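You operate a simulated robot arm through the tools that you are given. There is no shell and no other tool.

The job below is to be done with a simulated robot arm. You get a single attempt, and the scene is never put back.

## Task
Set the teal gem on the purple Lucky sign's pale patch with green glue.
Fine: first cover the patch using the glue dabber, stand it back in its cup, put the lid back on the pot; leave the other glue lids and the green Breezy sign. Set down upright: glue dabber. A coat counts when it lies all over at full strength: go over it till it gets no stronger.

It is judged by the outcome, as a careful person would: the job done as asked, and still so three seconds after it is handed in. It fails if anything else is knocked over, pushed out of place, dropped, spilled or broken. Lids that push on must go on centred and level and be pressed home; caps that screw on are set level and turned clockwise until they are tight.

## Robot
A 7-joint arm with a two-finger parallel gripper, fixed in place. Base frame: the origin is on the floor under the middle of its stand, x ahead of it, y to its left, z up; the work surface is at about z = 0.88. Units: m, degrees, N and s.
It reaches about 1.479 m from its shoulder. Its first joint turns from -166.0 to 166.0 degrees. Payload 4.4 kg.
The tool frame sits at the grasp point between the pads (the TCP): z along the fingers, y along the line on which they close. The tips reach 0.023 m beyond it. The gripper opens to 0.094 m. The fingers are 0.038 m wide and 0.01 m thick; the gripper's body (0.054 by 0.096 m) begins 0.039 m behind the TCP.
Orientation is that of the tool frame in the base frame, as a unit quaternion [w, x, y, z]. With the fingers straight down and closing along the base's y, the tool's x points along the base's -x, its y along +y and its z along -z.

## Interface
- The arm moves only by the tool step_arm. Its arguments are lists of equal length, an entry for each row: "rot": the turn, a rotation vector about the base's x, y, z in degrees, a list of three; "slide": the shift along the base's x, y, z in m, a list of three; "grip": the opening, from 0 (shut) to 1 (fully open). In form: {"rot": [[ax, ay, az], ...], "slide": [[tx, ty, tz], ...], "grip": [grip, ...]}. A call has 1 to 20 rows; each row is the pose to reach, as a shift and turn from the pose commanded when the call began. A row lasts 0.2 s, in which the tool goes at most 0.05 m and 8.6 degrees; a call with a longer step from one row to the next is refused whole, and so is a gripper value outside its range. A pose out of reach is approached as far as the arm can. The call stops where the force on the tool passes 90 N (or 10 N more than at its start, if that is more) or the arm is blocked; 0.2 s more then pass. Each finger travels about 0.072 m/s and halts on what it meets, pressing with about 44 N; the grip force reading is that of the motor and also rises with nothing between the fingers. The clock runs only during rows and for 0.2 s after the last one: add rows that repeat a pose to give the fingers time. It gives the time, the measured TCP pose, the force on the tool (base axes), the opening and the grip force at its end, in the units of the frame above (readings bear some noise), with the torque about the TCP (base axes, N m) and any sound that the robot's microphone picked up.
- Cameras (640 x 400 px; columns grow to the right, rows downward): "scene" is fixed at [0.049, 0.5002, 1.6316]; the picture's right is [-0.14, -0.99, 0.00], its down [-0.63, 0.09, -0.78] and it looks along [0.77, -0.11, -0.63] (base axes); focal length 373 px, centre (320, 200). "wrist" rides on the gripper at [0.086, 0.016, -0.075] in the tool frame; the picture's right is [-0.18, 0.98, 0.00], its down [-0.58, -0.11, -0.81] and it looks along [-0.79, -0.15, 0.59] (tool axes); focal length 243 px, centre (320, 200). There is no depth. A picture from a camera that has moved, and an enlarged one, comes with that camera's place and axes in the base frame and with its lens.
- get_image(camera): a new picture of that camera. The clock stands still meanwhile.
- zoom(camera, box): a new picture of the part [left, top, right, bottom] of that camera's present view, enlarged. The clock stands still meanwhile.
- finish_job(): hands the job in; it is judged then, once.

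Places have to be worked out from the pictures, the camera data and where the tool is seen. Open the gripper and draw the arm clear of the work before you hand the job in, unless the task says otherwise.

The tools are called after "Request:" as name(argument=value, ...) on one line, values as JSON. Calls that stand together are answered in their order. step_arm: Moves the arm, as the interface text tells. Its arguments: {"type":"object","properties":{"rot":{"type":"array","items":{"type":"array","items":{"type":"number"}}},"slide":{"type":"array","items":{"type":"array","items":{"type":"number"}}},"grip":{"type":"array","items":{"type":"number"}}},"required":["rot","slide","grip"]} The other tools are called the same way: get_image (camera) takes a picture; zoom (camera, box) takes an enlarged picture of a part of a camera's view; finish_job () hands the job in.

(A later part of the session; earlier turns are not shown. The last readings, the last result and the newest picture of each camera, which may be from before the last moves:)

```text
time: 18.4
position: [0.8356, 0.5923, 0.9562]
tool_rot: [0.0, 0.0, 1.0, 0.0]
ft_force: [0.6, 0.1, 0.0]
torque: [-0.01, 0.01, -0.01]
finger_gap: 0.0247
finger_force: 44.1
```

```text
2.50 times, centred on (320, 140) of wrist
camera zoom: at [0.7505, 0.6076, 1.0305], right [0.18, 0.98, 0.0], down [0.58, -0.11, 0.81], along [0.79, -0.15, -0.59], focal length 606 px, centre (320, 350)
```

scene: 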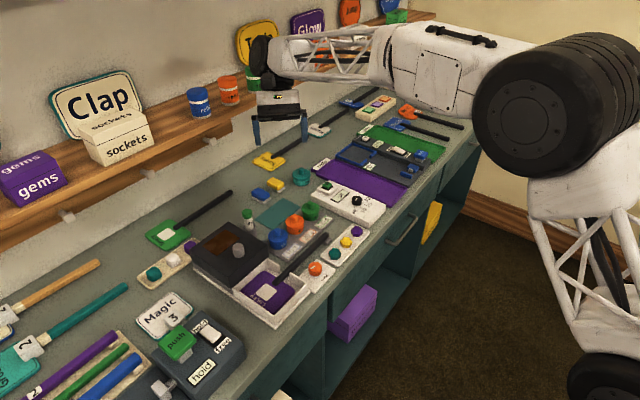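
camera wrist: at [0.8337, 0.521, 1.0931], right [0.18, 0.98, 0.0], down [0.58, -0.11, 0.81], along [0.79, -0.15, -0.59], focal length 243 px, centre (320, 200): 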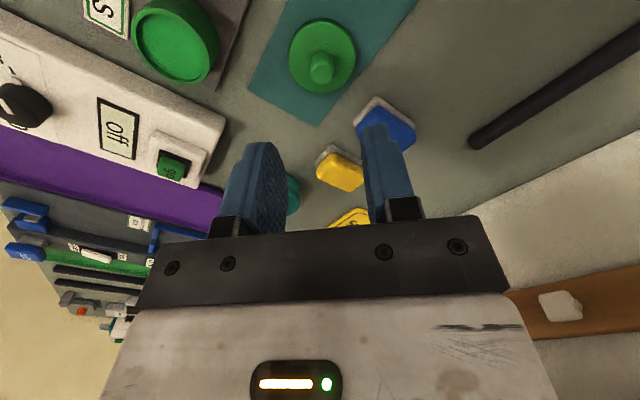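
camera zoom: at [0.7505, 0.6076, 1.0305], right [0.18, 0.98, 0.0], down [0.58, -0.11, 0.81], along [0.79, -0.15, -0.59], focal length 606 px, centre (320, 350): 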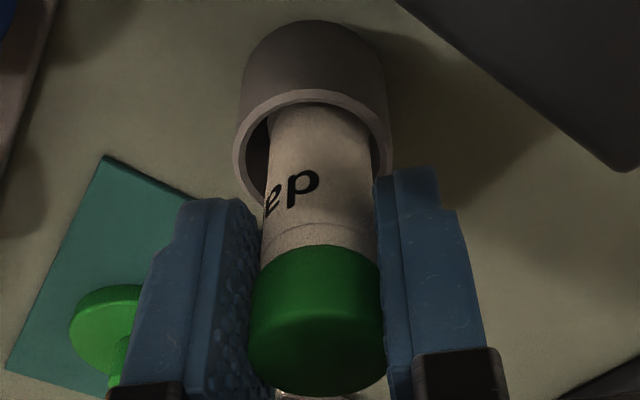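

The dabber is held at a gap of 24.7 mm and stays upright. I lift it straight out and look at its lower end.

Request:
step_arm(rot=[[0, 0, 0], [0, 0, 0], [0, 0, 0], [0, 0, 0], [0, 0, 0]], slide=[[0, 0, 0.01], [0, 0, 0.03], [0, 0, 0.06], [0, 0, 0.09], [0, 0, 0.09]], grip=[0.2, 0.2, 0.2, 0.2, 0.2])

Request:
zoom(camera="scene", box=[200, 160, 300, 240])

Request:
zoom(camera="wrist", box=[220, 60, 420, 220])

```text
time: 19.6
position: [0.8368, 0.5921, 1.0455]
tool_rot: [0.001, 0.0, 1.0, 0.0]
ft_force: [0.2, -0.4, -0.6]
torque: [0.0, 0.0, -0.02]
finger_gap: 0.0244
finger_force: 44.1
```

```text
5.00 times, centred on (250, 200) of scene
camera zoom: at [0.049, 0.5002, 1.6316], right [-0.14, -0.99, 0.0], down [-0.63, 0.09, -0.78], along [0.77, -0.11, -0.63], focal length 1864 px, centre (670, 200)
```

zoom: 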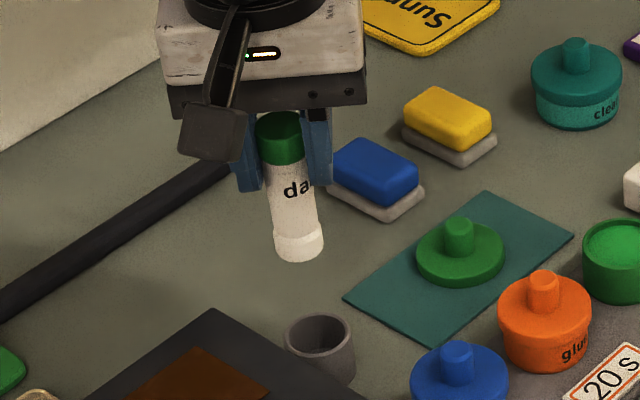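

```text
2.50 times, centred on (320, 140) of wrist
camera zoom: at [0.7505, 0.6071, 1.1209], right [0.18, 0.98, 0.0], down [0.58, -0.11, 0.81], along [0.79, -0.15, -0.59], focal length 606 px, centre (320, 350)
```

zoom: 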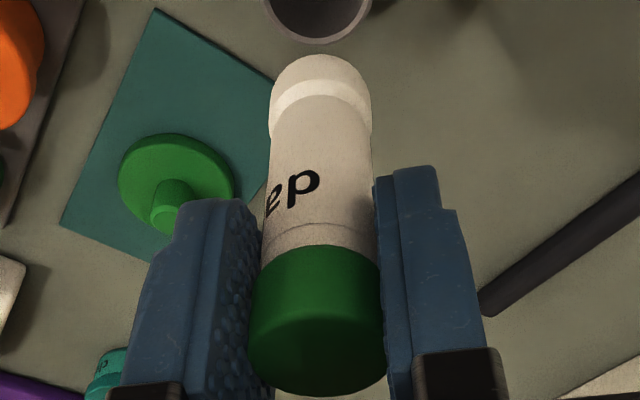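

The dabber has a flat white tip about 25 mm wide, its end about 72.5 mm below the TCP. I carry it above the open green pot at this height, clear of the other lids.

Request:
step_arm(rot=[[0, 0, 0], [0, 0, 0], [0, 0, 0], [0, 0, 0], [0, 0, 0], [0, 0, 0]], slide=[[0.01, -0.036, 0], [0.02, -0.073, 0], [0.03, -0.11, 0], [0.04, -0.148, 0], [0.0475, -0.1812, 0], [0.0475, -0.1812, 0]], grip=[0.2, 0.2, 0.2, 0.2, 0.2, 0.2])

Request:
zoom(camera="scene", box=[270, 160, 350, 230])

Request:
zoom(camera="wrist", box=[220, 0, 420, 160])

```text
time: 21.0
position: [0.8825, 0.4115, 1.0441]
tool_rot: [0.0, 0.0, 1.0, -0.001]
ft_force: [0.1, -0.5, 0.0]
torque: [0.01, -0.01, 0.03]
finger_gap: 0.0246
finger_force: 43.8
```

```text
5.71 times, centred on (310, 195) of scene
camera zoom: at [0.049, 0.5002, 1.6316], right [-0.14, -0.99, 0.0], down [-0.63, 0.09, -0.78], along [0.77, -0.11, -0.63], focal length 2130 px, centre (377, 229)
```

zoom: 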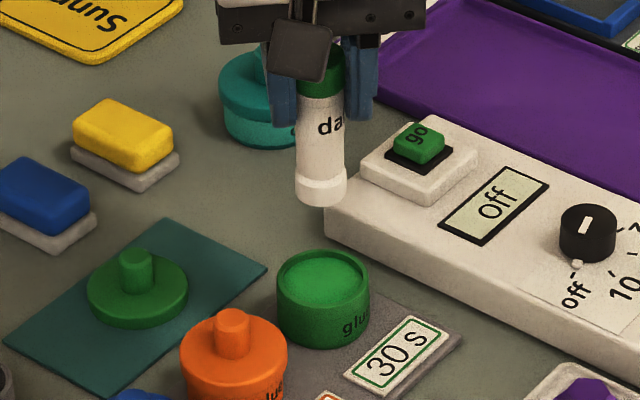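

```text
2.50 times, centred on (320, 80) of wrist
camera zoom: at [0.7974, 0.4262, 1.1196], right [0.18, 0.98, 0.0], down [0.58, -0.11, 0.81], along [0.79, -0.15, -0.59], focal length 606 px, centre (320, 500)
```

zoom: 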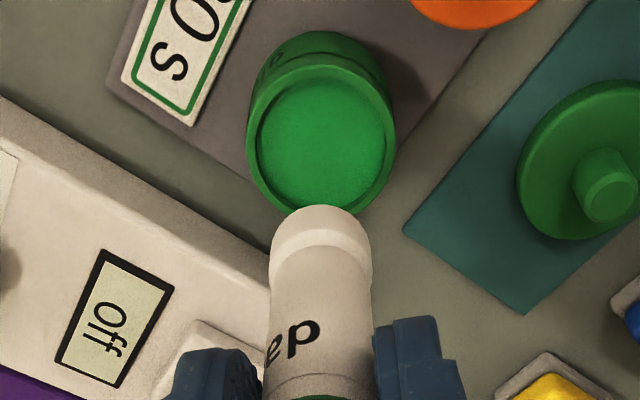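

The tip hangs over the pot's near side; the pot centre is about (0.885, 0.4106), rim about z 0.915. I lower the tip about 8 mm into the glue, with small last steps.

Request:
step_arm(rot=[[0, 0, 0], [0, 0, 0], [0, 0, 0], [0, 0, 0], [0, 0, 0], [0, 0, 0]], slide=[[0.0015, -0.0005, -0.025], [0.0015, -0.0005, -0.045], [0.0015, -0.0005, -0.055], [0.0015, -0.0005, -0.06], [0.0015, -0.0005, -0.065], [0.0015, -0.0005, -0.067]], grip=[0.2, 0.2, 0.2, 0.2, 0.2, 0.2])

Request:
zoom(camera="scene", box=[270, 170, 350, 240])

Request:
zoom(camera="wrist", box=[220, 0, 420, 160])

```text
time: 22.4
position: [0.8867, 0.4105, 0.9828]
tool_rot: [0.004, 0.0, 1.0, 0.001]
ft_force: [-4.9, -4.4, 43.7]
torque: [-0.19, 0.27, 0.0]
finger_gap: 0.0248
finger_force: 43.9
```

```text
5.71 times, centred on (310, 205) of scene
camera zoom: at [0.049, 0.5002, 1.6316], right [-0.14, -0.99, 0.0], down [-0.63, 0.09, -0.78], along [0.77, -0.11, -0.63], focal length 2130 px, centre (377, 171)
```

zoom: 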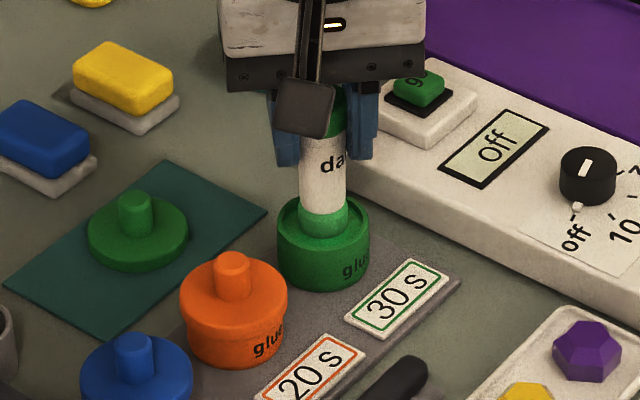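

```text
2.50 times, centred on (320, 80) of wrist
camera zoom: at [0.8001, 0.4255, 1.0573], right [0.18, 0.98, 0.0], down [0.58, -0.11, 0.81], along [0.8, -0.15, -0.59], focal length 606 px, centre (320, 500)
```

zoom: 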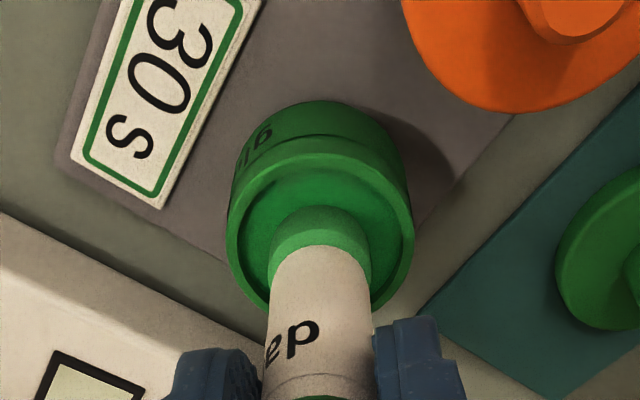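

The tip met the glue surface firmly (44 N) and has turned green, so it is loaded. I lift straight up and check the pot and the dabber's hold.

Request:
step_arm(rot=[[0, 0, 0], [0, 0, 0], [0, 0, 0], [0, 0, 0]], slide=[[0, 0, 0.01], [0, 0, 0.03], [0, 0, 0.067], [0, 0, 0.067]], grip=[0.2, 0.2, 0.2, 0.2])

Request:
zoom(camera="scene", box=[270, 160, 350, 230])

Request:
zoom(camera="wrist", box=[220, 0, 420, 160])

```text
time: 23.4
position: [0.8857, 0.4108, 1.0443]
tool_rot: [0.0, 0.0, 1.0, 0.0]
ft_force: [-0.7, -0.9, 0.5]
torque: [-0.01, 0.03, -0.02]
finger_gap: 0.0245
finger_force: 44.6
```

```text
5.71 times, centred on (310, 195) of scene
camera zoom: at [0.049, 0.5002, 1.6316], right [-0.14, -0.99, 0.0], down [-0.63, 0.09, -0.78], along [0.77, -0.11, -0.63], focal length 2130 px, centre (377, 229)
```

zoom: 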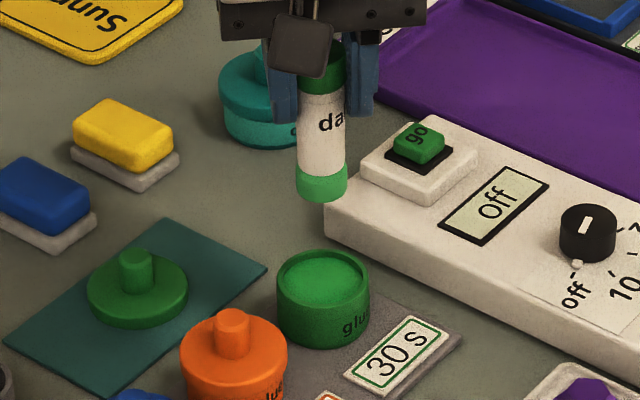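

```text
2.50 times, centred on (320, 80) of wrist
camera zoom: at [0.8002, 0.4254, 1.1197], right [0.18, 0.98, 0.0], down [0.58, -0.11, 0.81], along [0.79, -0.15, -0.59], focal length 606 px, centre (320, 500)
```

zoom: 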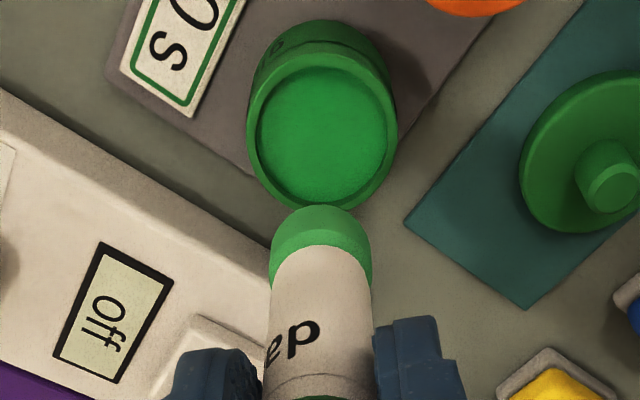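

The tip is evenly green and the pot has not moved. I carry the dabber at this height to above the patch at about (0.617, 0.550) and look.

Request:
step_arm(rot=[[0, 0, 0], [0, 0, 0], [0, 0, 0], [0, 0, 0], [0, 0, 0], [0, 0, 0], [0, 0, 0], [0, 0, 0]], slide=[[-0.038, 0.02, 0], [-0.076, 0.04, 0], [-0.115, 0.06, 0], [-0.154, 0.08, 0], [-0.193, 0.1, 0], [-0.232, 0.12, 0], [-0.2687, 0.1392, -0.01], [-0.2687, 0.1392, -0.02]], grip=[0.2, 0.2, 0.2, 0.2, 0.2, 0.2, 0.2, 0.2])

Request:
zoom(camera="scene", box=[220, 230, 330, 330])

Request:
zoom(camera="wrist", box=[220, 0, 420, 160])

```text
time: 25.2
position: [0.6178, 0.5506, 1.0267]
tool_rot: [0.001, 0.0, 1.0, -0.001]
ft_force: [-0.6, 1.3, -1.4]
torque: [0.03, -0.03, 0.0]
finger_gap: 0.0248
finger_force: 44.1
```

```text
4.00 times, centred on (275, 280) of scene
camera zoom: at [0.049, 0.5002, 1.6316], right [-0.14, -0.99, 0.0], down [-0.63, 0.09, -0.78], along [0.77, -0.11, -0.63], focal length 1491 px, centre (500, -120)
```

zoom: 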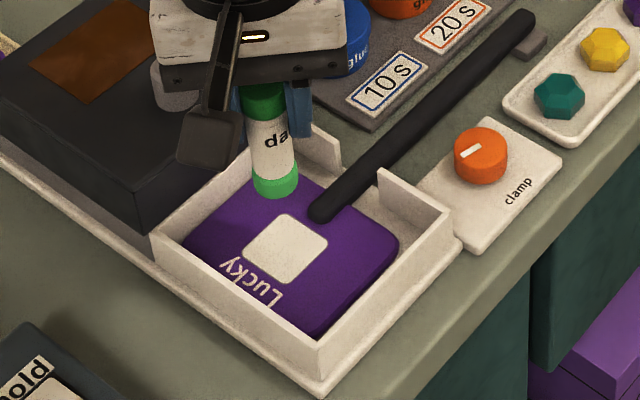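

```text
2.50 times, centred on (320, 80) of wrist
camera zoom: at [0.5312, 0.5653, 1.1014], right [0.18, 0.98, 0.0], down [0.58, -0.11, 0.81], along [0.79, -0.15, -0.59], focal length 606 px, centre (320, 500)
```

zoom: 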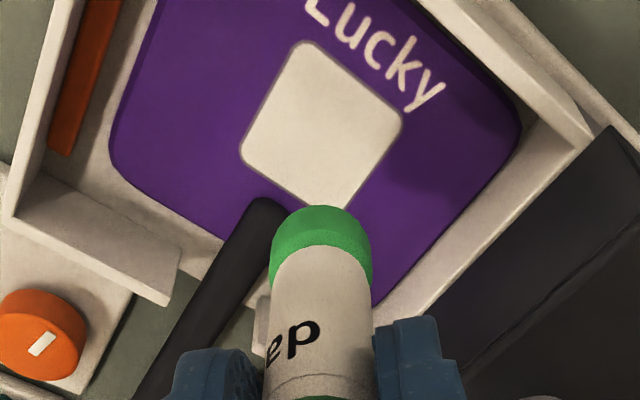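

I lower to just above the sign to judge the tip's place against the patch from both cameras before touching.

Request:
step_arm(rot=[[0, 0, 0], [0, 0, 0], [0, 0, 0]], slide=[[-0.001, 0, -0.02], [-0.002, 0, -0.038], [-0.002, 0, -0.038]], grip=[0.2, 0.2, 0.2])

Request:
zoom(camera="scene", box=[230, 250, 310, 320])

Request:
zoom(camera="wrist", box=[220, 0, 420, 160])

```text
time: 26.0
position: [0.6147, 0.5486, 0.9877]
tool_rot: [0.0, 0.0, 1.0, 0.0]
ft_force: [-0.5, 0.5, -0.3]
torque: [0.0, 0.0, 0.02]
finger_gap: 0.0249
finger_force: 43.8
```

```text
5.71 times, centred on (270, 285) of scene
camera zoom: at [0.049, 0.5002, 1.6316], right [-0.14, -0.99, 0.0], down [-0.63, 0.09, -0.78], along [0.77, -0.11, -0.63], focal length 2130 px, centre (606, -286)
```

zoom: 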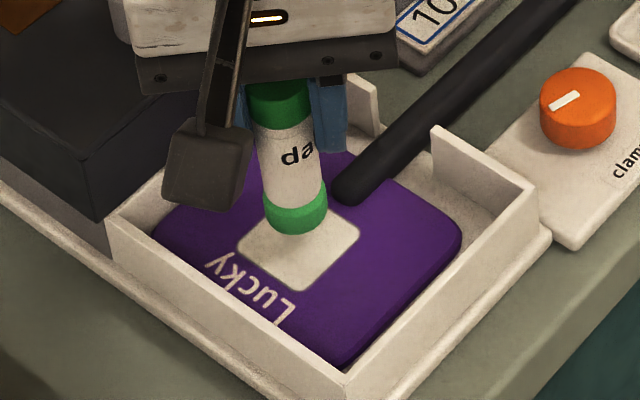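

```text
2.50 times, centred on (320, 80) of wrist
camera zoom: at [0.5291, 0.5647, 1.0626], right [0.18, 0.98, 0.0], down [0.58, -0.11, 0.81], along [0.79, -0.15, -0.59], focal length 606 px, centre (320, 500)
```

zoom: 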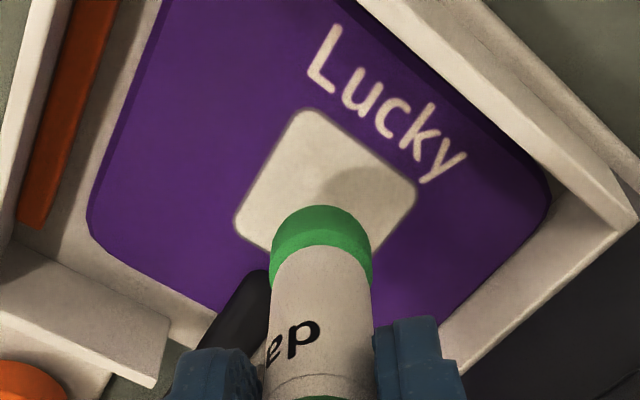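

The tip looks centred over the patch and about 15 mm above it. I descend in small steps towards light contact.

Request:
step_arm(rot=[[0, 0, 0], [0, 0, 0], [0, 0, 0], [0, 0, 0]], slide=[[0, 0, -0.006], [0, 0, -0.01], [0, 0, -0.012], [0, 0, -0.014]], grip=[0.2, 0.2, 0.2, 0.2])

Request:
zoom(camera="scene", box=[230, 250, 310, 320])

Request:
zoom(camera="wrist", box=[220, 0, 420, 160])

```text
time: 27.0
position: [0.6152, 0.5502, 0.9747]
tool_rot: [0.001, 0.0, 1.0, 0.0]
ft_force: [0.1, -0.7, -0.3]
torque: [0.01, -0.01, -0.04]
finger_gap: 0.0248
finger_force: 43.8
```

```text
5.71 times, centred on (270, 285) of scene
camera zoom: at [0.049, 0.5002, 1.6316], right [-0.14, -0.99, 0.0], down [-0.63, 0.09, -0.78], along [0.77, -0.11, -0.63], focal length 2130 px, centre (606, -286)
```

zoom: 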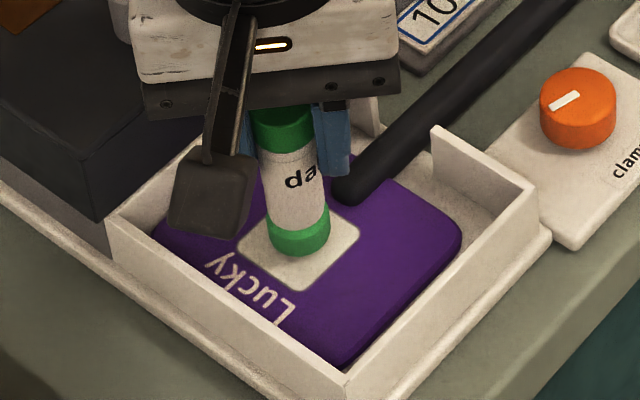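

```text
2.50 times, centred on (320, 80) of wrist
camera zoom: at [0.5288, 0.5646, 1.0486], right [0.18, 0.98, 0.0], down [0.58, -0.11, 0.81], along [0.79, -0.15, -0.59], focal length 606 px, centre (320, 500)
```

zoom: 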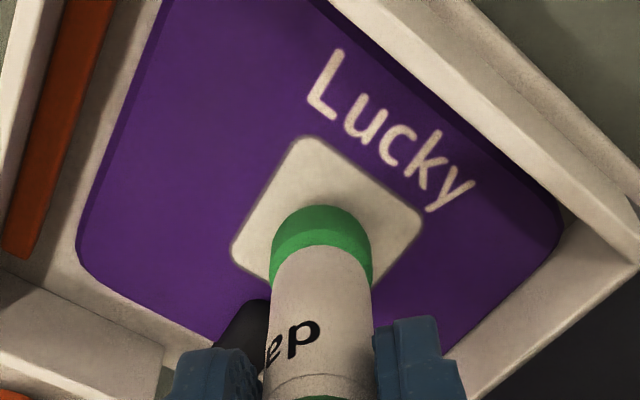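

Request:
step_arm(rot=[[0, 0, 0], [0, 0, 0], [0, 0, 0]], slide=[[0, 0, -0.001], [0, 0, -0.002], [0, 0, -0.003]], grip=[0.2, 0.2, 0.2])

Request:
zoom(camera="wrist", box=[220, 0, 420, 160])

```text
time: 27.8
position: [0.6147, 0.549, 0.97]
tool_rot: [0.001, 0.0, 1.0, 0.0]
ft_force: [-1.0, -0.6, 0.0]
torque: [-0.01, 0.01, -0.02]
finger_gap: 0.0245
finger_force: 43.7
```

```text
2.50 times, centred on (320, 80) of wrist
camera zoom: at [0.529, 0.5645, 1.0456], right [0.18, 0.98, 0.0], down [0.58, -0.11, 0.81], along [0.79, -0.15, -0.59], focal length 606 px, centre (320, 500)
```

zoom: 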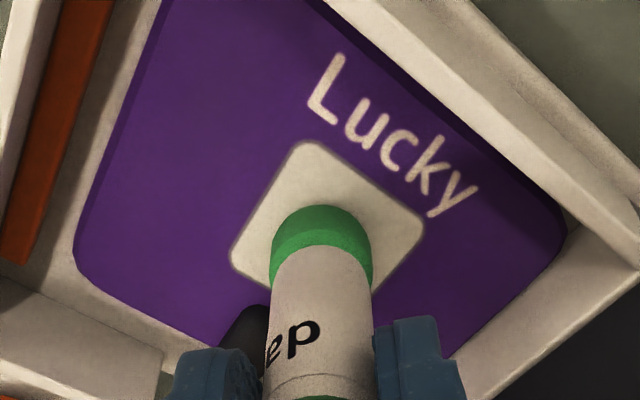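

Request:
step_arm(rot=[[0, 0, 0], [0, 0, 0], [0, 0, 0]], slide=[[0, 0, -0.001], [0, 0, -0.002], [0, 0, -0.003]], grip=[0.2, 0.2, 0.2])

Request:
zoom(camera="wrist", box=[220, 0, 420, 160])

Request:
zoom(camera="scene", box=[230, 250, 310, 320])

```text
time: 28.6
position: [0.6143, 0.548, 0.9683]
tool_rot: [0.001, 0.0, 1.0, 0.001]
ft_force: [-3.4, -0.6, 13.8]
torque: [-0.09, 0.21, -0.04]
finger_gap: 0.0246
finger_force: 44.2
```

```text
2.50 times, centred on (320, 80) of wrist
camera zoom: at [0.529, 0.5646, 1.0437], right [0.18, 0.98, 0.0], down [0.58, -0.11, 0.81], along [0.79, -0.15, -0.59], focal length 606 px, centre (320, 500)
```

zoom: 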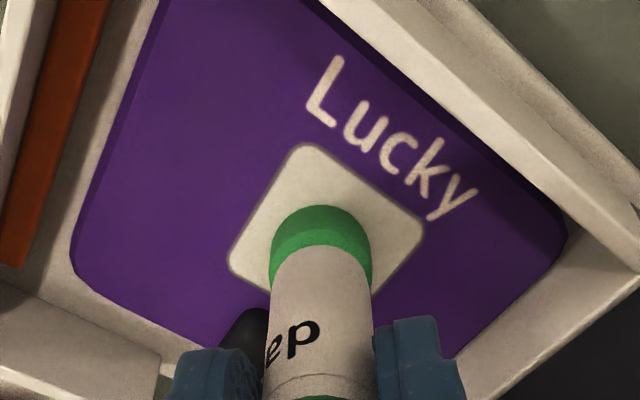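

```text
5.71 times, centred on (270, 285) of scene
camera zoom: at [0.049, 0.5002, 1.6316], right [-0.14, -0.99, 0.0], down [-0.63, 0.09, -0.78], along [0.77, -0.11, -0.63], focal length 2130 px, centre (606, -286)
```

zoom: 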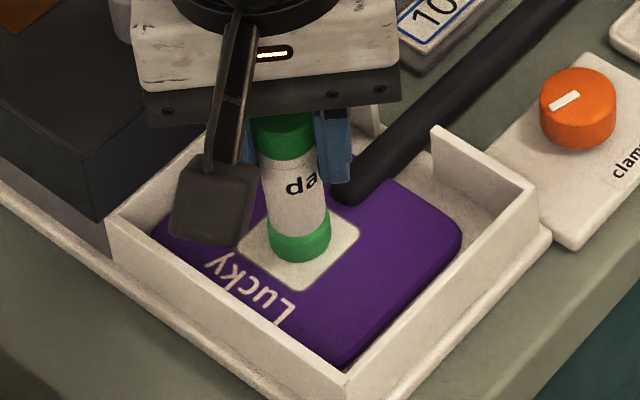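

Light contact at about 14 N, with the tip nearly centred on the patch (about 1 mm off). I lift and move the dabber aside to see what mark one dab leaves.

Request:
step_arm(rot=[[0, 0, 0], [0, 0, 0], [0, 0, 0], [0, 0, 0]], slide=[[0, 0, 0.002], [0, 0, 0.02], [0.03, -0.01, 0.05], [0.03, -0.01, 0.05]], grip=[0.2, 0.2, 0.2, 0.2])

Request:
zoom(camera="scene", box=[230, 250, 310, 320])

Request:
zoom(camera="wrist", box=[220, 0, 420, 160])

```text
time: 29.6
position: [0.6462, 0.5409, 1.0188]
tool_rot: [0.001, -0.001, 1.0, 0.0]
ft_force: [-0.8, -0.1, -0.8]
torque: [-0.03, -0.02, 0.0]
finger_gap: 0.0248
finger_force: 44.0
```

```text
5.71 times, centred on (270, 285) of scene
camera zoom: at [0.049, 0.5002, 1.6316], right [-0.14, -0.99, 0.0], down [-0.63, 0.09, -0.78], along [0.77, -0.11, -0.63], focal length 2130 px, centre (606, -286)
```

zoom: 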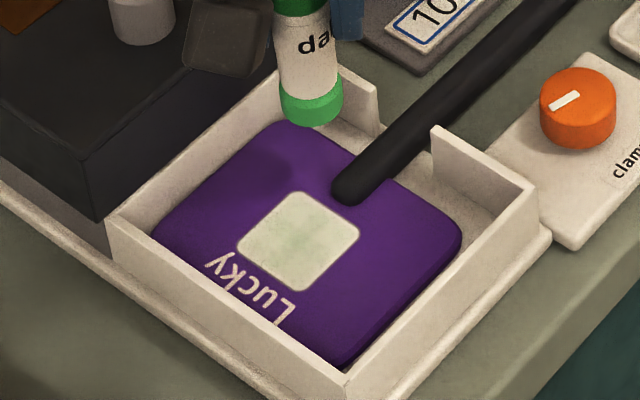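

```text
2.50 times, centred on (320, 80) of wrist
camera zoom: at [0.5593, 0.5545, 1.0929], right [0.18, 0.98, 0.0], down [0.58, -0.11, 0.81], along [0.79, -0.15, -0.59], focal length 606 px, centre (320, 500)
```

zoom: 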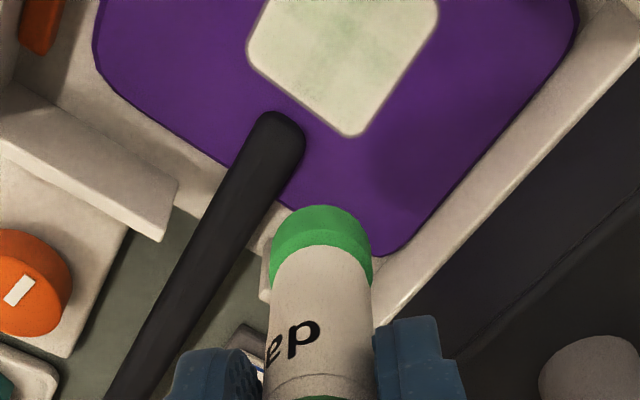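

One dab left only a faint, soft green in the middle, so the coat builds up slowly. I test whether dwelling builds it: press lightly at the centre for 2 s, then look again.

Request:
step_arm(rot=[[0, 0, 0], [0, 0, 0], [0, 0, 0], [0, 0, 0], [0, 0, 0], [0, 0, 0], [0, 0, 0], [0, 0, 0], [0, 0, 0], [0, 0, 0], [0, 0, 0], [0, 0, 0], [0, 0, 0], [0, 0, 0], [0, 0, 0], [0, 0, 0], [0, 0, 0], [0, 0, 0]], slide=[[-0.016, 0.006, -0.015], [-0.031, 0.0115, -0.04], [-0.031, 0.0115, -0.046], [-0.031, 0.0115, -0.049], [-0.031, 0.0115, -0.05], [-0.031, 0.0115, -0.05], [-0.031, 0.0115, -0.05], [-0.031, 0.0115, -0.05], [-0.031, 0.0115, -0.05], [-0.031, 0.0115, -0.05], [-0.031, 0.0115, -0.05], [-0.031, 0.0115, -0.05], [-0.031, 0.0115, -0.05], [-0.031, 0.0115, -0.05], [-0.031, 0.0115, -0.048], [-0.031, 0.0115, -0.03], [0, 0, 0], [0, 0, 0]], grip=[0.2, 0.2, 0.2, 0.2, 0.2, 0.2, 0.2, 0.2, 0.2, 0.2, 0.2, 0.2, 0.2, 0.2, 0.2, 0.2, 0.2, 0.2])

Request:
zoom(camera="scene", box=[250, 270, 290, 310])

Request:
zoom(camera="wrist", box=[220, 0, 420, 160])

```text
time: 33.4
position: [0.6431, 0.5389, 1.0175]
tool_rot: [0.001, 0.001, 1.0, 0.0]
ft_force: [-0.2, -0.2, -0.8]
torque: [0.0, 0.02, -0.01]
finger_gap: 0.0249
finger_force: 44.5
```

```text
10.00 times, centred on (270, 290) of scene
camera zoom: at [0.049, 0.5002, 1.6316], right [-0.14, -0.99, 0.0], down [-0.63, 0.09, -0.78], along [0.77, -0.11, -0.63], focal length 3728 px, centre (820, -700)
```

zoom: 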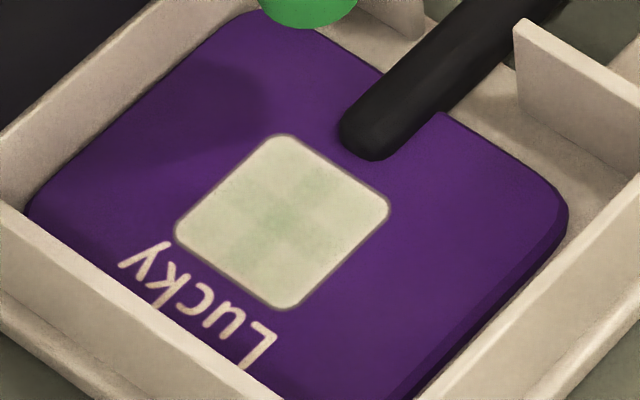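

```text
2.50 times, centred on (320, 80) of wrist
camera zoom: at [0.5579, 0.5539, 1.0921], right [0.18, 0.98, 0.0], down [0.58, -0.11, 0.81], along [0.79, -0.15, -0.59], focal length 606 px, centre (320, 500)
```

zoom: 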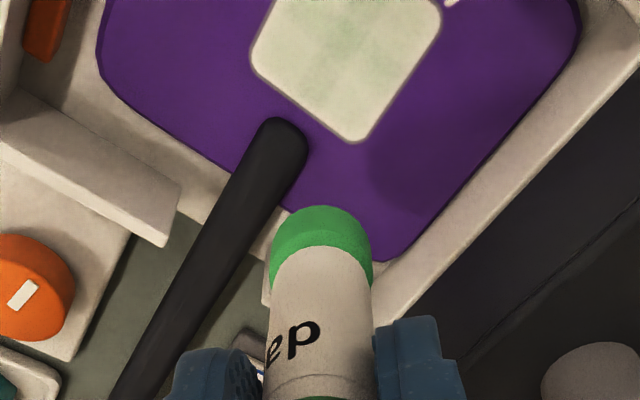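

Dwelling adds little; the mark is a soft plus shape, so strength likely grows with repeated dabs. I zoom in hard on the patch to judge it and then dab at four offset places.

Request:
zoom(camera="scene", box=[264, 282, 284, 302])

Request:
step_arm(rot=[[0, 0, 0], [0, 0, 0], [0, 0, 0], [0, 0, 0], [0, 0, 0], [0, 0, 0], [0, 0, 0], [0, 0, 0], [0, 0, 0], [0, 0, 0], [0, 0, 0], [0, 0, 0], [0, 0, 0], [0, 0, 0], [0, 0, 0], [0, 0, 0], [0, 0, 0], [0, 0, 0], [0, 0, 0], [0, 0, 0]], slide=[[-0.018, 0.011, -0.03], [-0.018, 0.0115, -0.046], [-0.018, 0.0115, -0.05], [-0.018, 0.0115, -0.05], [-0.024, 0.007, -0.044], [-0.031, -0.001, -0.044], [-0.031, -0.001, -0.05], [-0.031, -0.001, -0.05], [-0.037, 0.005, -0.044], [-0.0437, 0.0115, -0.044], [-0.0437, 0.0115, -0.05], [-0.0437, 0.0115, -0.05], [-0.037, 0.018, -0.044], [-0.031, 0.0242, -0.044], [-0.031, 0.0242, -0.05], [-0.031, 0.0242, -0.05], [-0.031, 0.0242, -0.044], [-0.02, 0.01, -0.02], [0, 0, 0], [0, 0, 0]], grip=[0.2, 0.2, 0.2, 0.2, 0.2, 0.2, 0.2, 0.2, 0.2, 0.2, 0.2, 0.2, 0.2, 0.2, 0.2, 0.2, 0.2, 0.2, 0.2, 0.2])

Request:
zoom(camera="scene", box=[264, 282, 284, 302])

Request:
zoom(camera="scene", box=[230, 250, 310, 320])

```text
16.00 times, centred on (274, 292) of scene
camera zoom: at [0.049, 0.5002, 1.6316], right [-0.14, -0.99, 0.0], down [-0.63, 0.09, -0.78], along [0.77, -0.11, -0.63], focal length 5966 px, centre (1056, -1272)
```

zoom: 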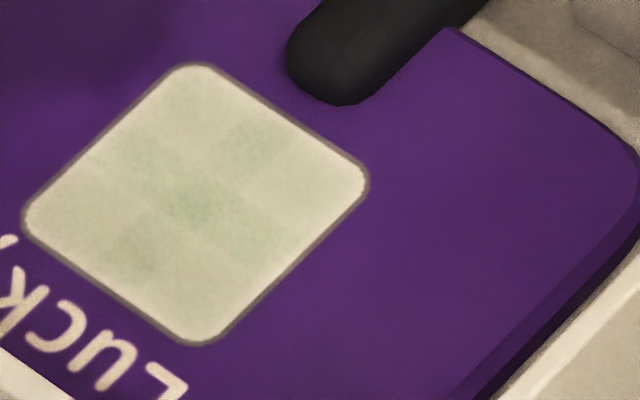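

```text
time: 37.6
position: [0.6455, 0.5389, 1.0182]
tool_rot: [0.0, 0.0, 1.0, 0.0]
ft_force: [-0.9, 1.0, 0.5]
torque: [0.0, 0.01, 0.02]
finger_gap: 0.0244
finger_force: 43.7
```

```text
16.00 times, centred on (274, 292) of scene
camera zoom: at [0.049, 0.5002, 1.6316], right [-0.14, -0.99, 0.0], down [-0.63, 0.09, -0.78], along [0.77, -0.11, -0.63], focal length 5966 px, centre (1056, -1272)
```

zoom: 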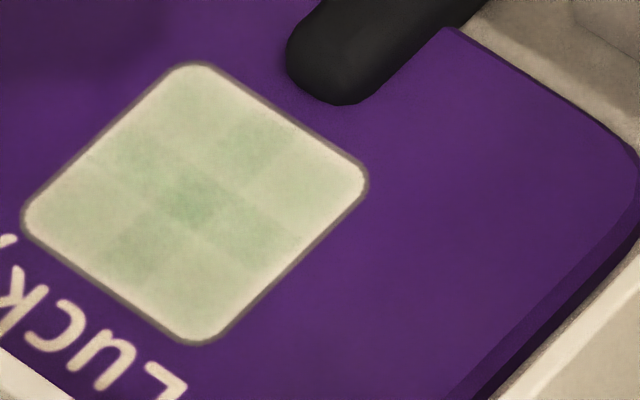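

```text
5.71 times, centred on (270, 285) of scene
camera zoom: at [0.049, 0.5002, 1.6316], right [-0.14, -0.99, 0.0], down [-0.63, 0.09, -0.78], along [0.77, -0.11, -0.63], focal length 2130 px, centre (606, -286)
```

zoom: 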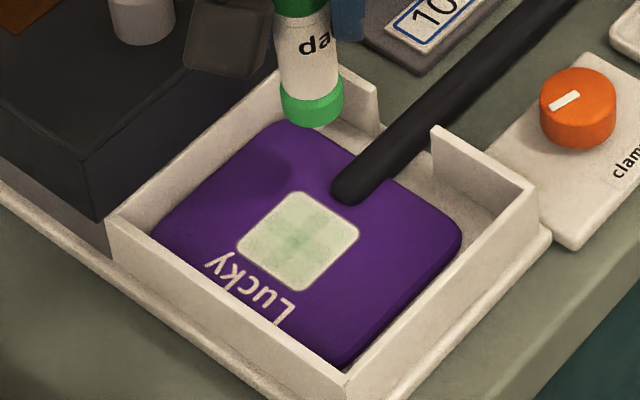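

The patch is a 3 by 3 grid of cells, and each dab adds a little. I now try quick vertical dabs only at the far corner (the +x one) to see how much each adds.

Request:
step_arm(rot=[[0, 0, 0], [0, 0, 0], [0, 0, 0], [0, 0, 0], [0, 0, 0], [0, 0, 0], [0, 0, 0], [0, 0, 0], [0, 0, 0], [0, 0, 0], [0, 0, 0], [0, 0, 0], [0, 0, 0], [0, 0, 0], [0, 0, 0], [0, 0, 0]], slide=[[-0.016, 0.011, -0.03], [-0.016, 0.0115, -0.044], [-0.016, 0.0115, -0.05], [-0.016, 0.0115, -0.044], [-0.016, 0.0115, -0.05], [-0.016, 0.0115, -0.044], [-0.016, 0.0115, -0.05], [-0.016, 0.0115, -0.044], [-0.016, 0.0115, -0.05], [-0.016, 0.0115, -0.044], [-0.016, 0.0115, -0.05], [-0.016, 0.0115, -0.044], [-0.016, 0.0115, -0.05], [-0.016, 0.0115, -0.044], [0, 0, 0], [0, 0, 0]], grip=[0.2, 0.2, 0.2, 0.2, 0.2, 0.2, 0.2, 0.2, 0.2, 0.2, 0.2, 0.2, 0.2, 0.2, 0.2, 0.2])

Request:
zoom(camera="scene", box=[264, 282, 284, 302])

```text
time: 41.0
position: [0.6449, 0.5392, 1.0164]
tool_rot: [0.001, 0.0, 1.0, 0.0]
ft_force: [-0.1, 0.0, -0.5]
torque: [0.0, -0.01, 0.04]
finger_gap: 0.0244
finger_force: 43.5
```

```text
16.00 times, centred on (274, 292) of scene
camera zoom: at [0.049, 0.5002, 1.6316], right [-0.14, -0.99, 0.0], down [-0.63, 0.09, -0.78], along [0.77, -0.11, -0.63], focal length 5966 px, centre (1056, -1272)
```

zoom: 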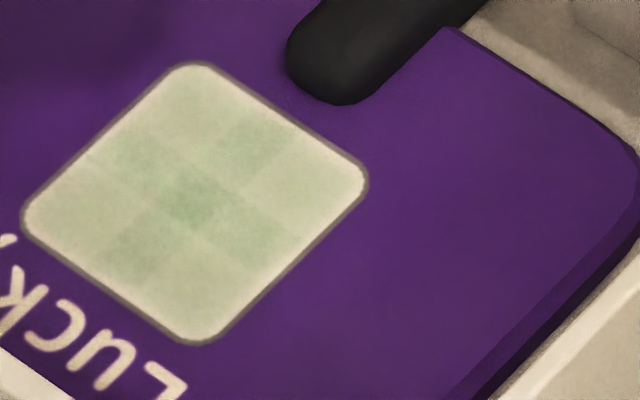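

The quick dabs added only slightly. I try gentle rubbing in small strokes at the near (-x) corner, watching that the sign does not shift.

Request:
step_arm(rot=[[0, 0, 0], [0, 0, 0], [0, 0, 0], [0, 0, 0], [0, 0, 0], [0, 0, 0], [0, 0, 0], [0, 0, 0], [0, 0, 0], [0, 0, 0], [0, 0, 0], [0, 0, 0], [0, 0, 0], [0, 0, 0], [0, 0, 0], [0, 0, 0], [0, 0, 0], [0, 0, 0]], slide=[[-0.02, 0.006, -0.015], [-0.0437, 0.0115, -0.04], [-0.0437, 0.0115, -0.047], [-0.0437, 0.0115, -0.0495], [-0.0437, 0.0155, -0.0495], [-0.0437, 0.0075, -0.0495], [-0.0437, 0.0155, -0.0495], [-0.0437, 0.0075, -0.0495], [-0.0437, 0.0155, -0.0495], [-0.0437, 0.0075, -0.0495], [-0.0437, 0.0155, -0.0495], [-0.0437, 0.0075, -0.0495], [-0.0437, 0.0115, -0.0495], [-0.0437, 0.0115, -0.044], [-0.03, 0.0115, -0.03], [-0.01, 0.0, -0.01], [0, 0, 0], [0, 0, 0]], grip=[0.2, 0.2, 0.2, 0.2, 0.2, 0.2, 0.2, 0.2, 0.2, 0.2, 0.2, 0.2, 0.2, 0.2, 0.2, 0.2, 0.2, 0.2])

Request:
zoom(camera="scene", box=[264, 282, 284, 302])

Request:
zoom(camera="scene", box=[230, 250, 310, 320])

```text
time: 44.8
position: [0.6455, 0.5387, 1.0163]
tool_rot: [0.0, 0.0, 1.0, -0.001]
ft_force: [-0.5, 0.1, -0.2]
torque: [0.04, 0.0, -0.02]
finger_gap: 0.0248
finger_force: 44.1
```

```text
16.00 times, centred on (274, 292) of scene
camera zoom: at [0.049, 0.5002, 1.6316], right [-0.14, -0.99, 0.0], down [-0.63, 0.09, -0.78], along [0.77, -0.11, -0.63], focal length 5966 px, centre (1056, -1272)
```

zoom: 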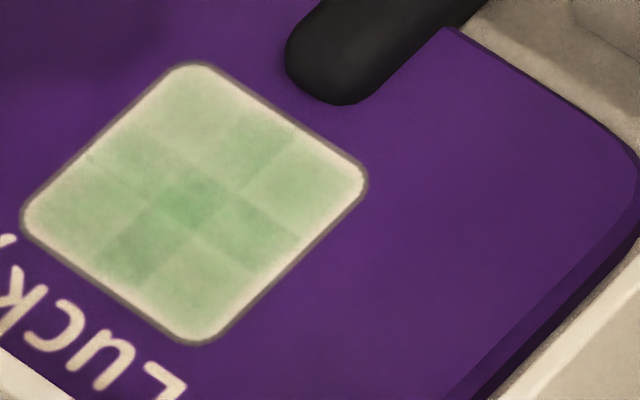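

```text
5.71 times, centred on (270, 285) of scene
camera zoom: at [0.049, 0.5002, 1.6316], right [-0.14, -0.99, 0.0], down [-0.63, 0.09, -0.78], along [0.77, -0.11, -0.63], focal length 2130 px, centre (606, -286)
```

zoom: 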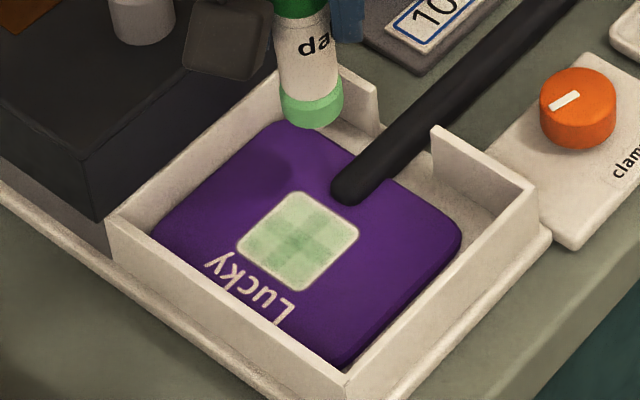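

Rubbing works much better and the sign has not shifted; the tip is getting paler as it gives off glue. I rub gently over the whole patch, then will re-dip.

Request:
step_arm(rot=[[0, 0, 0], [0, 0, 0], [0, 0, 0], [0, 0, 0], [0, 0, 0], [0, 0, 0], [0, 0, 0], [0, 0, 0], [0, 0, 0], [0, 0, 0], [0, 0, 0], [0, 0, 0], [0, 0, 0], [0, 0, 0], [0, 0, 0], [0, 0, 0], [0, 0, 0], [0, 0, 0], [0, 0, 0]], slide=[[-0.016, 0.006, -0.02], [-0.0183, 0.0115, -0.042], [-0.0183, 0.0115, -0.0495], [-0.0247, 0.0178, -0.0495], [-0.031, 0.0242, -0.0495], [-0.0373, 0.0178, -0.0495], [-0.0437, 0.0115, -0.0495], [-0.0373, 0.0052, -0.0495], [-0.031, -0.0012, -0.0495], [-0.0247, 0.0052, -0.0495], [-0.0183, 0.0115, -0.0495], [-0.0247, 0.0178, -0.0495], [-0.031, 0.0242, -0.0495], [-0.0373, 0.0178, -0.0495], [-0.0437, 0.0115, -0.0495], [-0.031, 0.0115, -0.0495], [-0.031, 0.0115, -0.042], [-0.016, 0.004, -0.02], [0, 0, 0]], grip=[0.2, 0.2, 0.2, 0.2, 0.2, 0.2, 0.2, 0.2, 0.2, 0.2, 0.2, 0.2, 0.2, 0.2, 0.2, 0.2, 0.2, 0.2, 0.2])

Request:
zoom(camera="scene", box=[264, 282, 284, 302])

Request:
zoom(camera="scene", box=[230, 250, 310, 320])

```text
time: 48.8
position: [0.6454, 0.539, 1.0171]
tool_rot: [0.0, 0.0, 1.0, -0.001]
ft_force: [-0.1, -0.8, 0.0]
torque: [0.02, 0.01, 0.0]
finger_gap: 0.0246
finger_force: 43.9
```

```text
16.00 times, centred on (274, 292) of scene
camera zoom: at [0.049, 0.5002, 1.6316], right [-0.14, -0.99, 0.0], down [-0.63, 0.09, -0.78], along [0.77, -0.11, -0.63], focal length 5966 px, centre (1056, -1272)
```

zoom: 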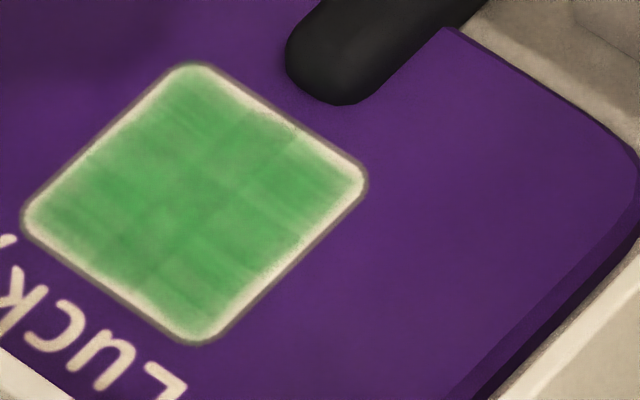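

```text
5.71 times, centred on (270, 285) of scene
camera zoom: at [0.049, 0.5002, 1.6316], right [-0.14, -0.99, 0.0], down [-0.63, 0.09, -0.78], along [0.77, -0.11, -0.63], focal length 2130 px, centre (606, -286)
```

zoom: 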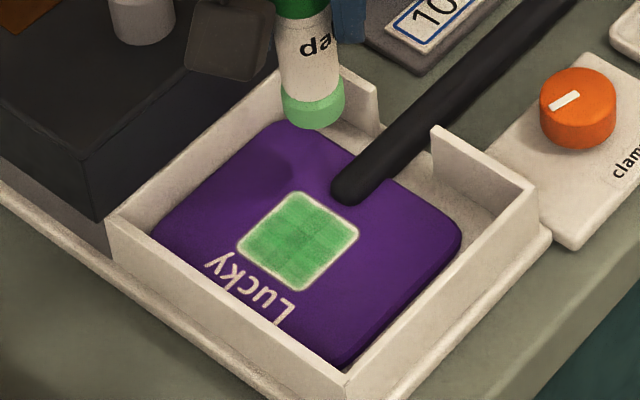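

The patch is now nearly evenly green with a few weaker cells. I go over it once more and compare.

Request:
step_arm(rot=[[0, 0, 0], [0, 0, 0], [0, 0, 0], [0, 0, 0], [0, 0, 0], [0, 0, 0], [0, 0, 0], [0, 0, 0], [0, 0, 0], [0, 0, 0], [0, 0, 0], [0, 0, 0], [0, 0, 0], [0, 0, 0], [0, 0, 0], [0, 0, 0], [0, 0, 0], [0, 0, 0], [0, 0, 0]], slide=[[-0.016, 0.006, -0.02], [-0.0183, 0.0115, -0.042], [-0.0183, 0.0115, -0.0495], [-0.0247, 0.0052, -0.0495], [-0.031, -0.0012, -0.0495], [-0.0373, 0.0052, -0.0495], [-0.0437, 0.0115, -0.0495], [-0.0373, 0.0178, -0.0495], [-0.031, 0.0242, -0.0495], [-0.0247, 0.0178, -0.0495], [-0.0183, 0.0115, -0.0495], [-0.0247, 0.0052, -0.0495], [-0.031, -0.0012, -0.0495], [-0.0373, 0.0052, -0.0495], [-0.0437, 0.0115, -0.0495], [-0.031, 0.0115, -0.0495], [-0.031, 0.0115, -0.042], [-0.016, 0.004, -0.02], [0, 0, 0]], grip=[0.2, 0.2, 0.2, 0.2, 0.2, 0.2, 0.2, 0.2, 0.2, 0.2, 0.2, 0.2, 0.2, 0.2, 0.2, 0.2, 0.2, 0.2, 0.2])

Request:
zoom(camera="scene", box=[264, 282, 284, 302])

Request:
zoom(camera="scene", box=[230, 250, 310, 320])

```text
time: 52.8
position: [0.6452, 0.5384, 1.0184]
tool_rot: [0.001, 0.0, 1.0, -0.001]
ft_force: [0.0, -0.4, -0.9]
torque: [0.02, 0.03, 0.05]
finger_gap: 0.0247
finger_force: 44.1
```

```text
16.00 times, centred on (274, 292) of scene
camera zoom: at [0.049, 0.5002, 1.6316], right [-0.14, -0.99, 0.0], down [-0.63, 0.09, -0.78], along [0.77, -0.11, -0.63], focal length 5966 px, centre (1056, -1272)
```

zoom: 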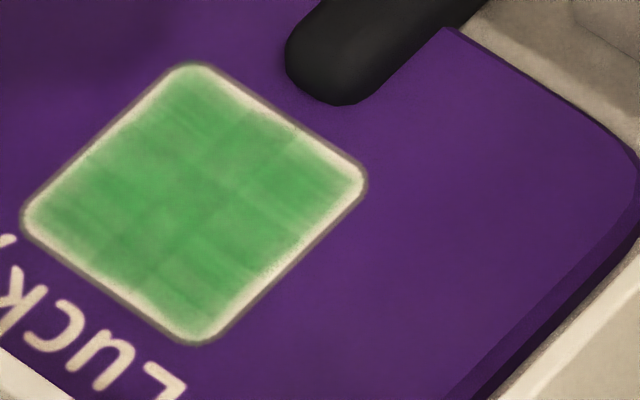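

```text
5.71 times, centred on (270, 285) of scene
camera zoom: at [0.049, 0.5002, 1.6316], right [-0.14, -0.99, 0.0], down [-0.63, 0.09, -0.78], along [0.77, -0.11, -0.63], focal length 2130 px, centre (606, -286)
```

zoom: 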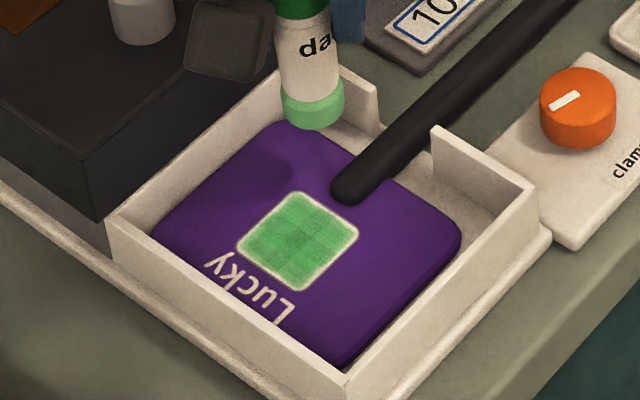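

The last pass hardly changed it, but the tip is pale, so it may simply be short of glue. To be sure of full strength I re-dip lightly and go over it again.

Request:
step_arm(rot=[[0, 0, 0], [0, 0, 0], [0, 0, 0], [0, 0, 0], [0, 0, 0], [0, 0, 0], [0, 0, 0], [0, 0, 0], [0, 0, 0], [0, 0, 0], [0, 0, 0], [0, 0, 0], [0, 0, 0], [0, 0, 0], [0, 0, 0], [0, 0, 0]], slide=[[0.02, -0.0107, 0.028], [0.057, -0.0306, 0.028], [0.094, -0.0505, 0.028], [0.131, -0.0703, 0.028], [0.168, -0.0902, 0.028], [0.205, -0.11, 0.028], [0.2407, -0.1292, 0.028], [0.2407, -0.1292, 0.028], [0.2407, -0.1292, -0.01], [0.2407, -0.1292, -0.028], [0.2407, -0.1292, -0.033], [0.2407, -0.1292, -0.036], [0.2407, -0.1292, -0.036], [0.2407, -0.1292, -0.02], [0.2407, -0.1292, 0.028], [0.2407, -0.1292, 0.028]], grip=[0.2, 0.2, 0.2, 0.2, 0.2, 0.2, 0.2, 0.2, 0.2, 0.2, 0.2, 0.2, 0.2, 0.2, 0.2, 0.2])

Request:
zoom(camera="scene", box=[270, 160, 350, 230])

Request:
zoom(camera="wrist", box=[220, 0, 420, 160])

```text
time: 56.2
position: [0.8861, 0.4092, 1.046]
tool_rot: [0.0, 0.0, 1.0, 0.001]
ft_force: [-0.1, 0.2, -0.3]
torque: [-0.02, 0.01, -0.01]
finger_gap: 0.0247
finger_force: 43.4
```

```text
5.71 times, centred on (310, 195) of scene
camera zoom: at [0.049, 0.5002, 1.6316], right [-0.14, -0.99, 0.0], down [-0.63, 0.09, -0.78], along [0.77, -0.11, -0.63], focal length 2130 px, centre (377, 229)
```

zoom: 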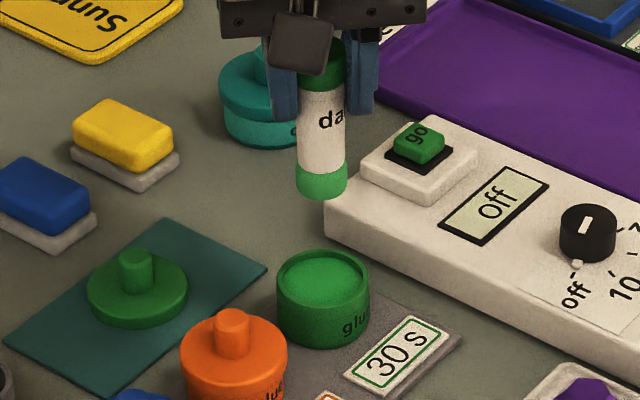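

```text
2.50 times, centred on (320, 80) of wrist
camera zoom: at [0.7999, 0.4254, 1.1211], right [0.18, 0.98, 0.0], down [0.58, -0.11, 0.81], along [0.79, -0.15, -0.59], focal length 606 px, centre (320, 500)
```

zoom: 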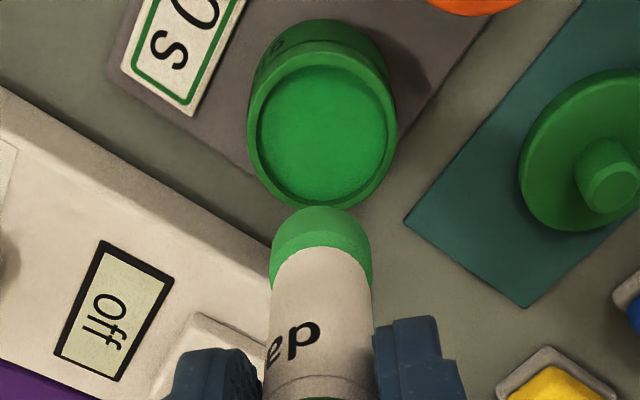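

The tip is full again and the pot has not moved. I return above the patch and rub it over again.

Request:
step_arm(rot=[[0, 0, 0], [0, 0, 0], [0, 0, 0], [0, 0, 0], [0, 0, 0], [0, 0, 0], [0, 0, 0], [0, 0, 0]], slide=[[-0.036, 0.0192, 0], [-0.073, 0.0391, 0], [-0.11, 0.059, 0], [-0.147, 0.0789, 0], [-0.184, 0.0987, 0], [-0.221, 0.1186, 0], [-0.2407, 0.1292, -0.014], [-0.2407, 0.1292, -0.028]], grip=[0.2, 0.2, 0.2, 0.2, 0.2, 0.2, 0.2, 0.2])

Request:
step_arm(rot=[[0, 0, 0], [0, 0, 0], [0, 0, 0], [0, 0, 0], [0, 0, 0], [0, 0, 0], [0, 0, 0], [0, 0, 0], [0, 0, 0], [0, 0, 0], [0, 0, 0], [0, 0, 0], [0, 0, 0], [0, 0, 0], [0, 0, 0], [0, 0, 0], [0, 0, 0], [0, 0, 0], [0, 0, 0]], slide=[[-0.016, 0.006, -0.02], [-0.0183, 0.0115, -0.042], [-0.0183, 0.0115, -0.0495], [-0.0247, 0.0178, -0.0495], [-0.031, 0.0242, -0.0495], [-0.0373, 0.0178, -0.0495], [-0.0437, 0.0115, -0.0495], [-0.0373, 0.0052, -0.0495], [-0.031, -0.0012, -0.0495], [-0.0247, 0.0052, -0.0495], [-0.0183, 0.0115, -0.0495], [-0.0247, 0.0178, -0.0495], [-0.031, 0.0242, -0.0495], [-0.0373, 0.0178, -0.0495], [-0.0437, 0.0115, -0.0495], [-0.031, 0.0115, -0.0495], [-0.031, 0.0115, -0.042], [-0.016, 0.004, -0.02], [0, 0, 0]], grip=[0.2, 0.2, 0.2, 0.2, 0.2, 0.2, 0.2, 0.2, 0.2, 0.2, 0.2, 0.2, 0.2, 0.2, 0.2, 0.2, 0.2, 0.2, 0.2])

Request:
zoom(camera="scene", box=[264, 282, 284, 302])

Request:
zoom(camera="scene", box=[230, 250, 310, 320])

```text
time: 58.0
position: [0.6459, 0.5397, 1.018]
tool_rot: [0.002, 0.0, 1.0, 0.0]
ft_force: [-0.1, 0.6, -0.8]
torque: [0.02, -0.02, -0.01]
finger_gap: 0.0248
finger_force: 43.9
```

```text
time: 62.0
position: [0.6441, 0.5398, 1.0172]
tool_rot: [0.0, 0.0, 1.0, 0.001]
ft_force: [0.6, -0.8, -0.9]
torque: [0.02, -0.02, -0.03]
finger_gap: 0.0245
finger_force: 44.1
```

```text
16.00 times, centred on (274, 292) of scene
camera zoom: at [0.049, 0.5002, 1.6316], right [-0.14, -0.99, 0.0], down [-0.63, 0.09, -0.78], along [0.77, -0.11, -0.63], focal length 5966 px, centre (1056, -1272)
```

zoom: 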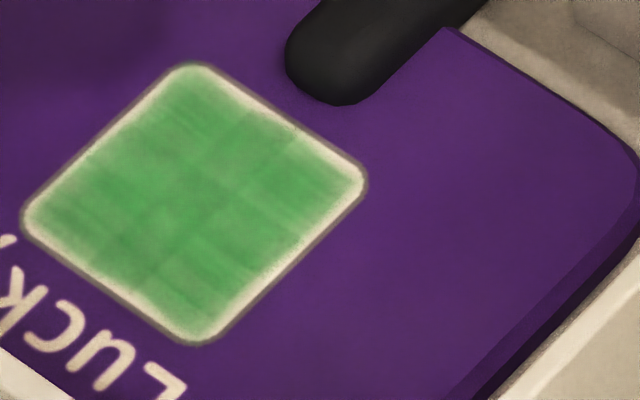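

```text
5.71 times, centred on (270, 285) of scene
camera zoom: at [0.049, 0.5002, 1.6316], right [-0.14, -0.99, 0.0], down [-0.63, 0.09, -0.78], along [0.77, -0.11, -0.63], focal length 2130 px, centre (606, -286)
```

zoom: 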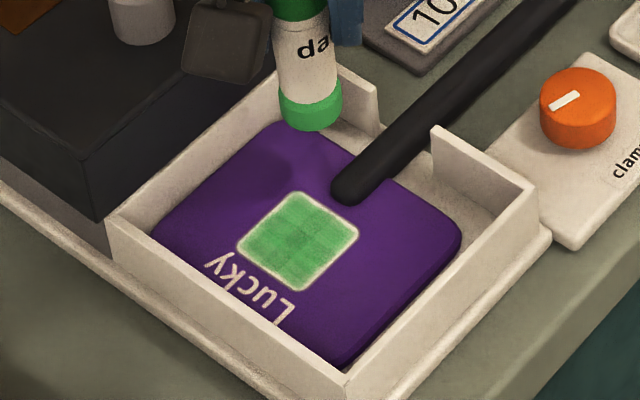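

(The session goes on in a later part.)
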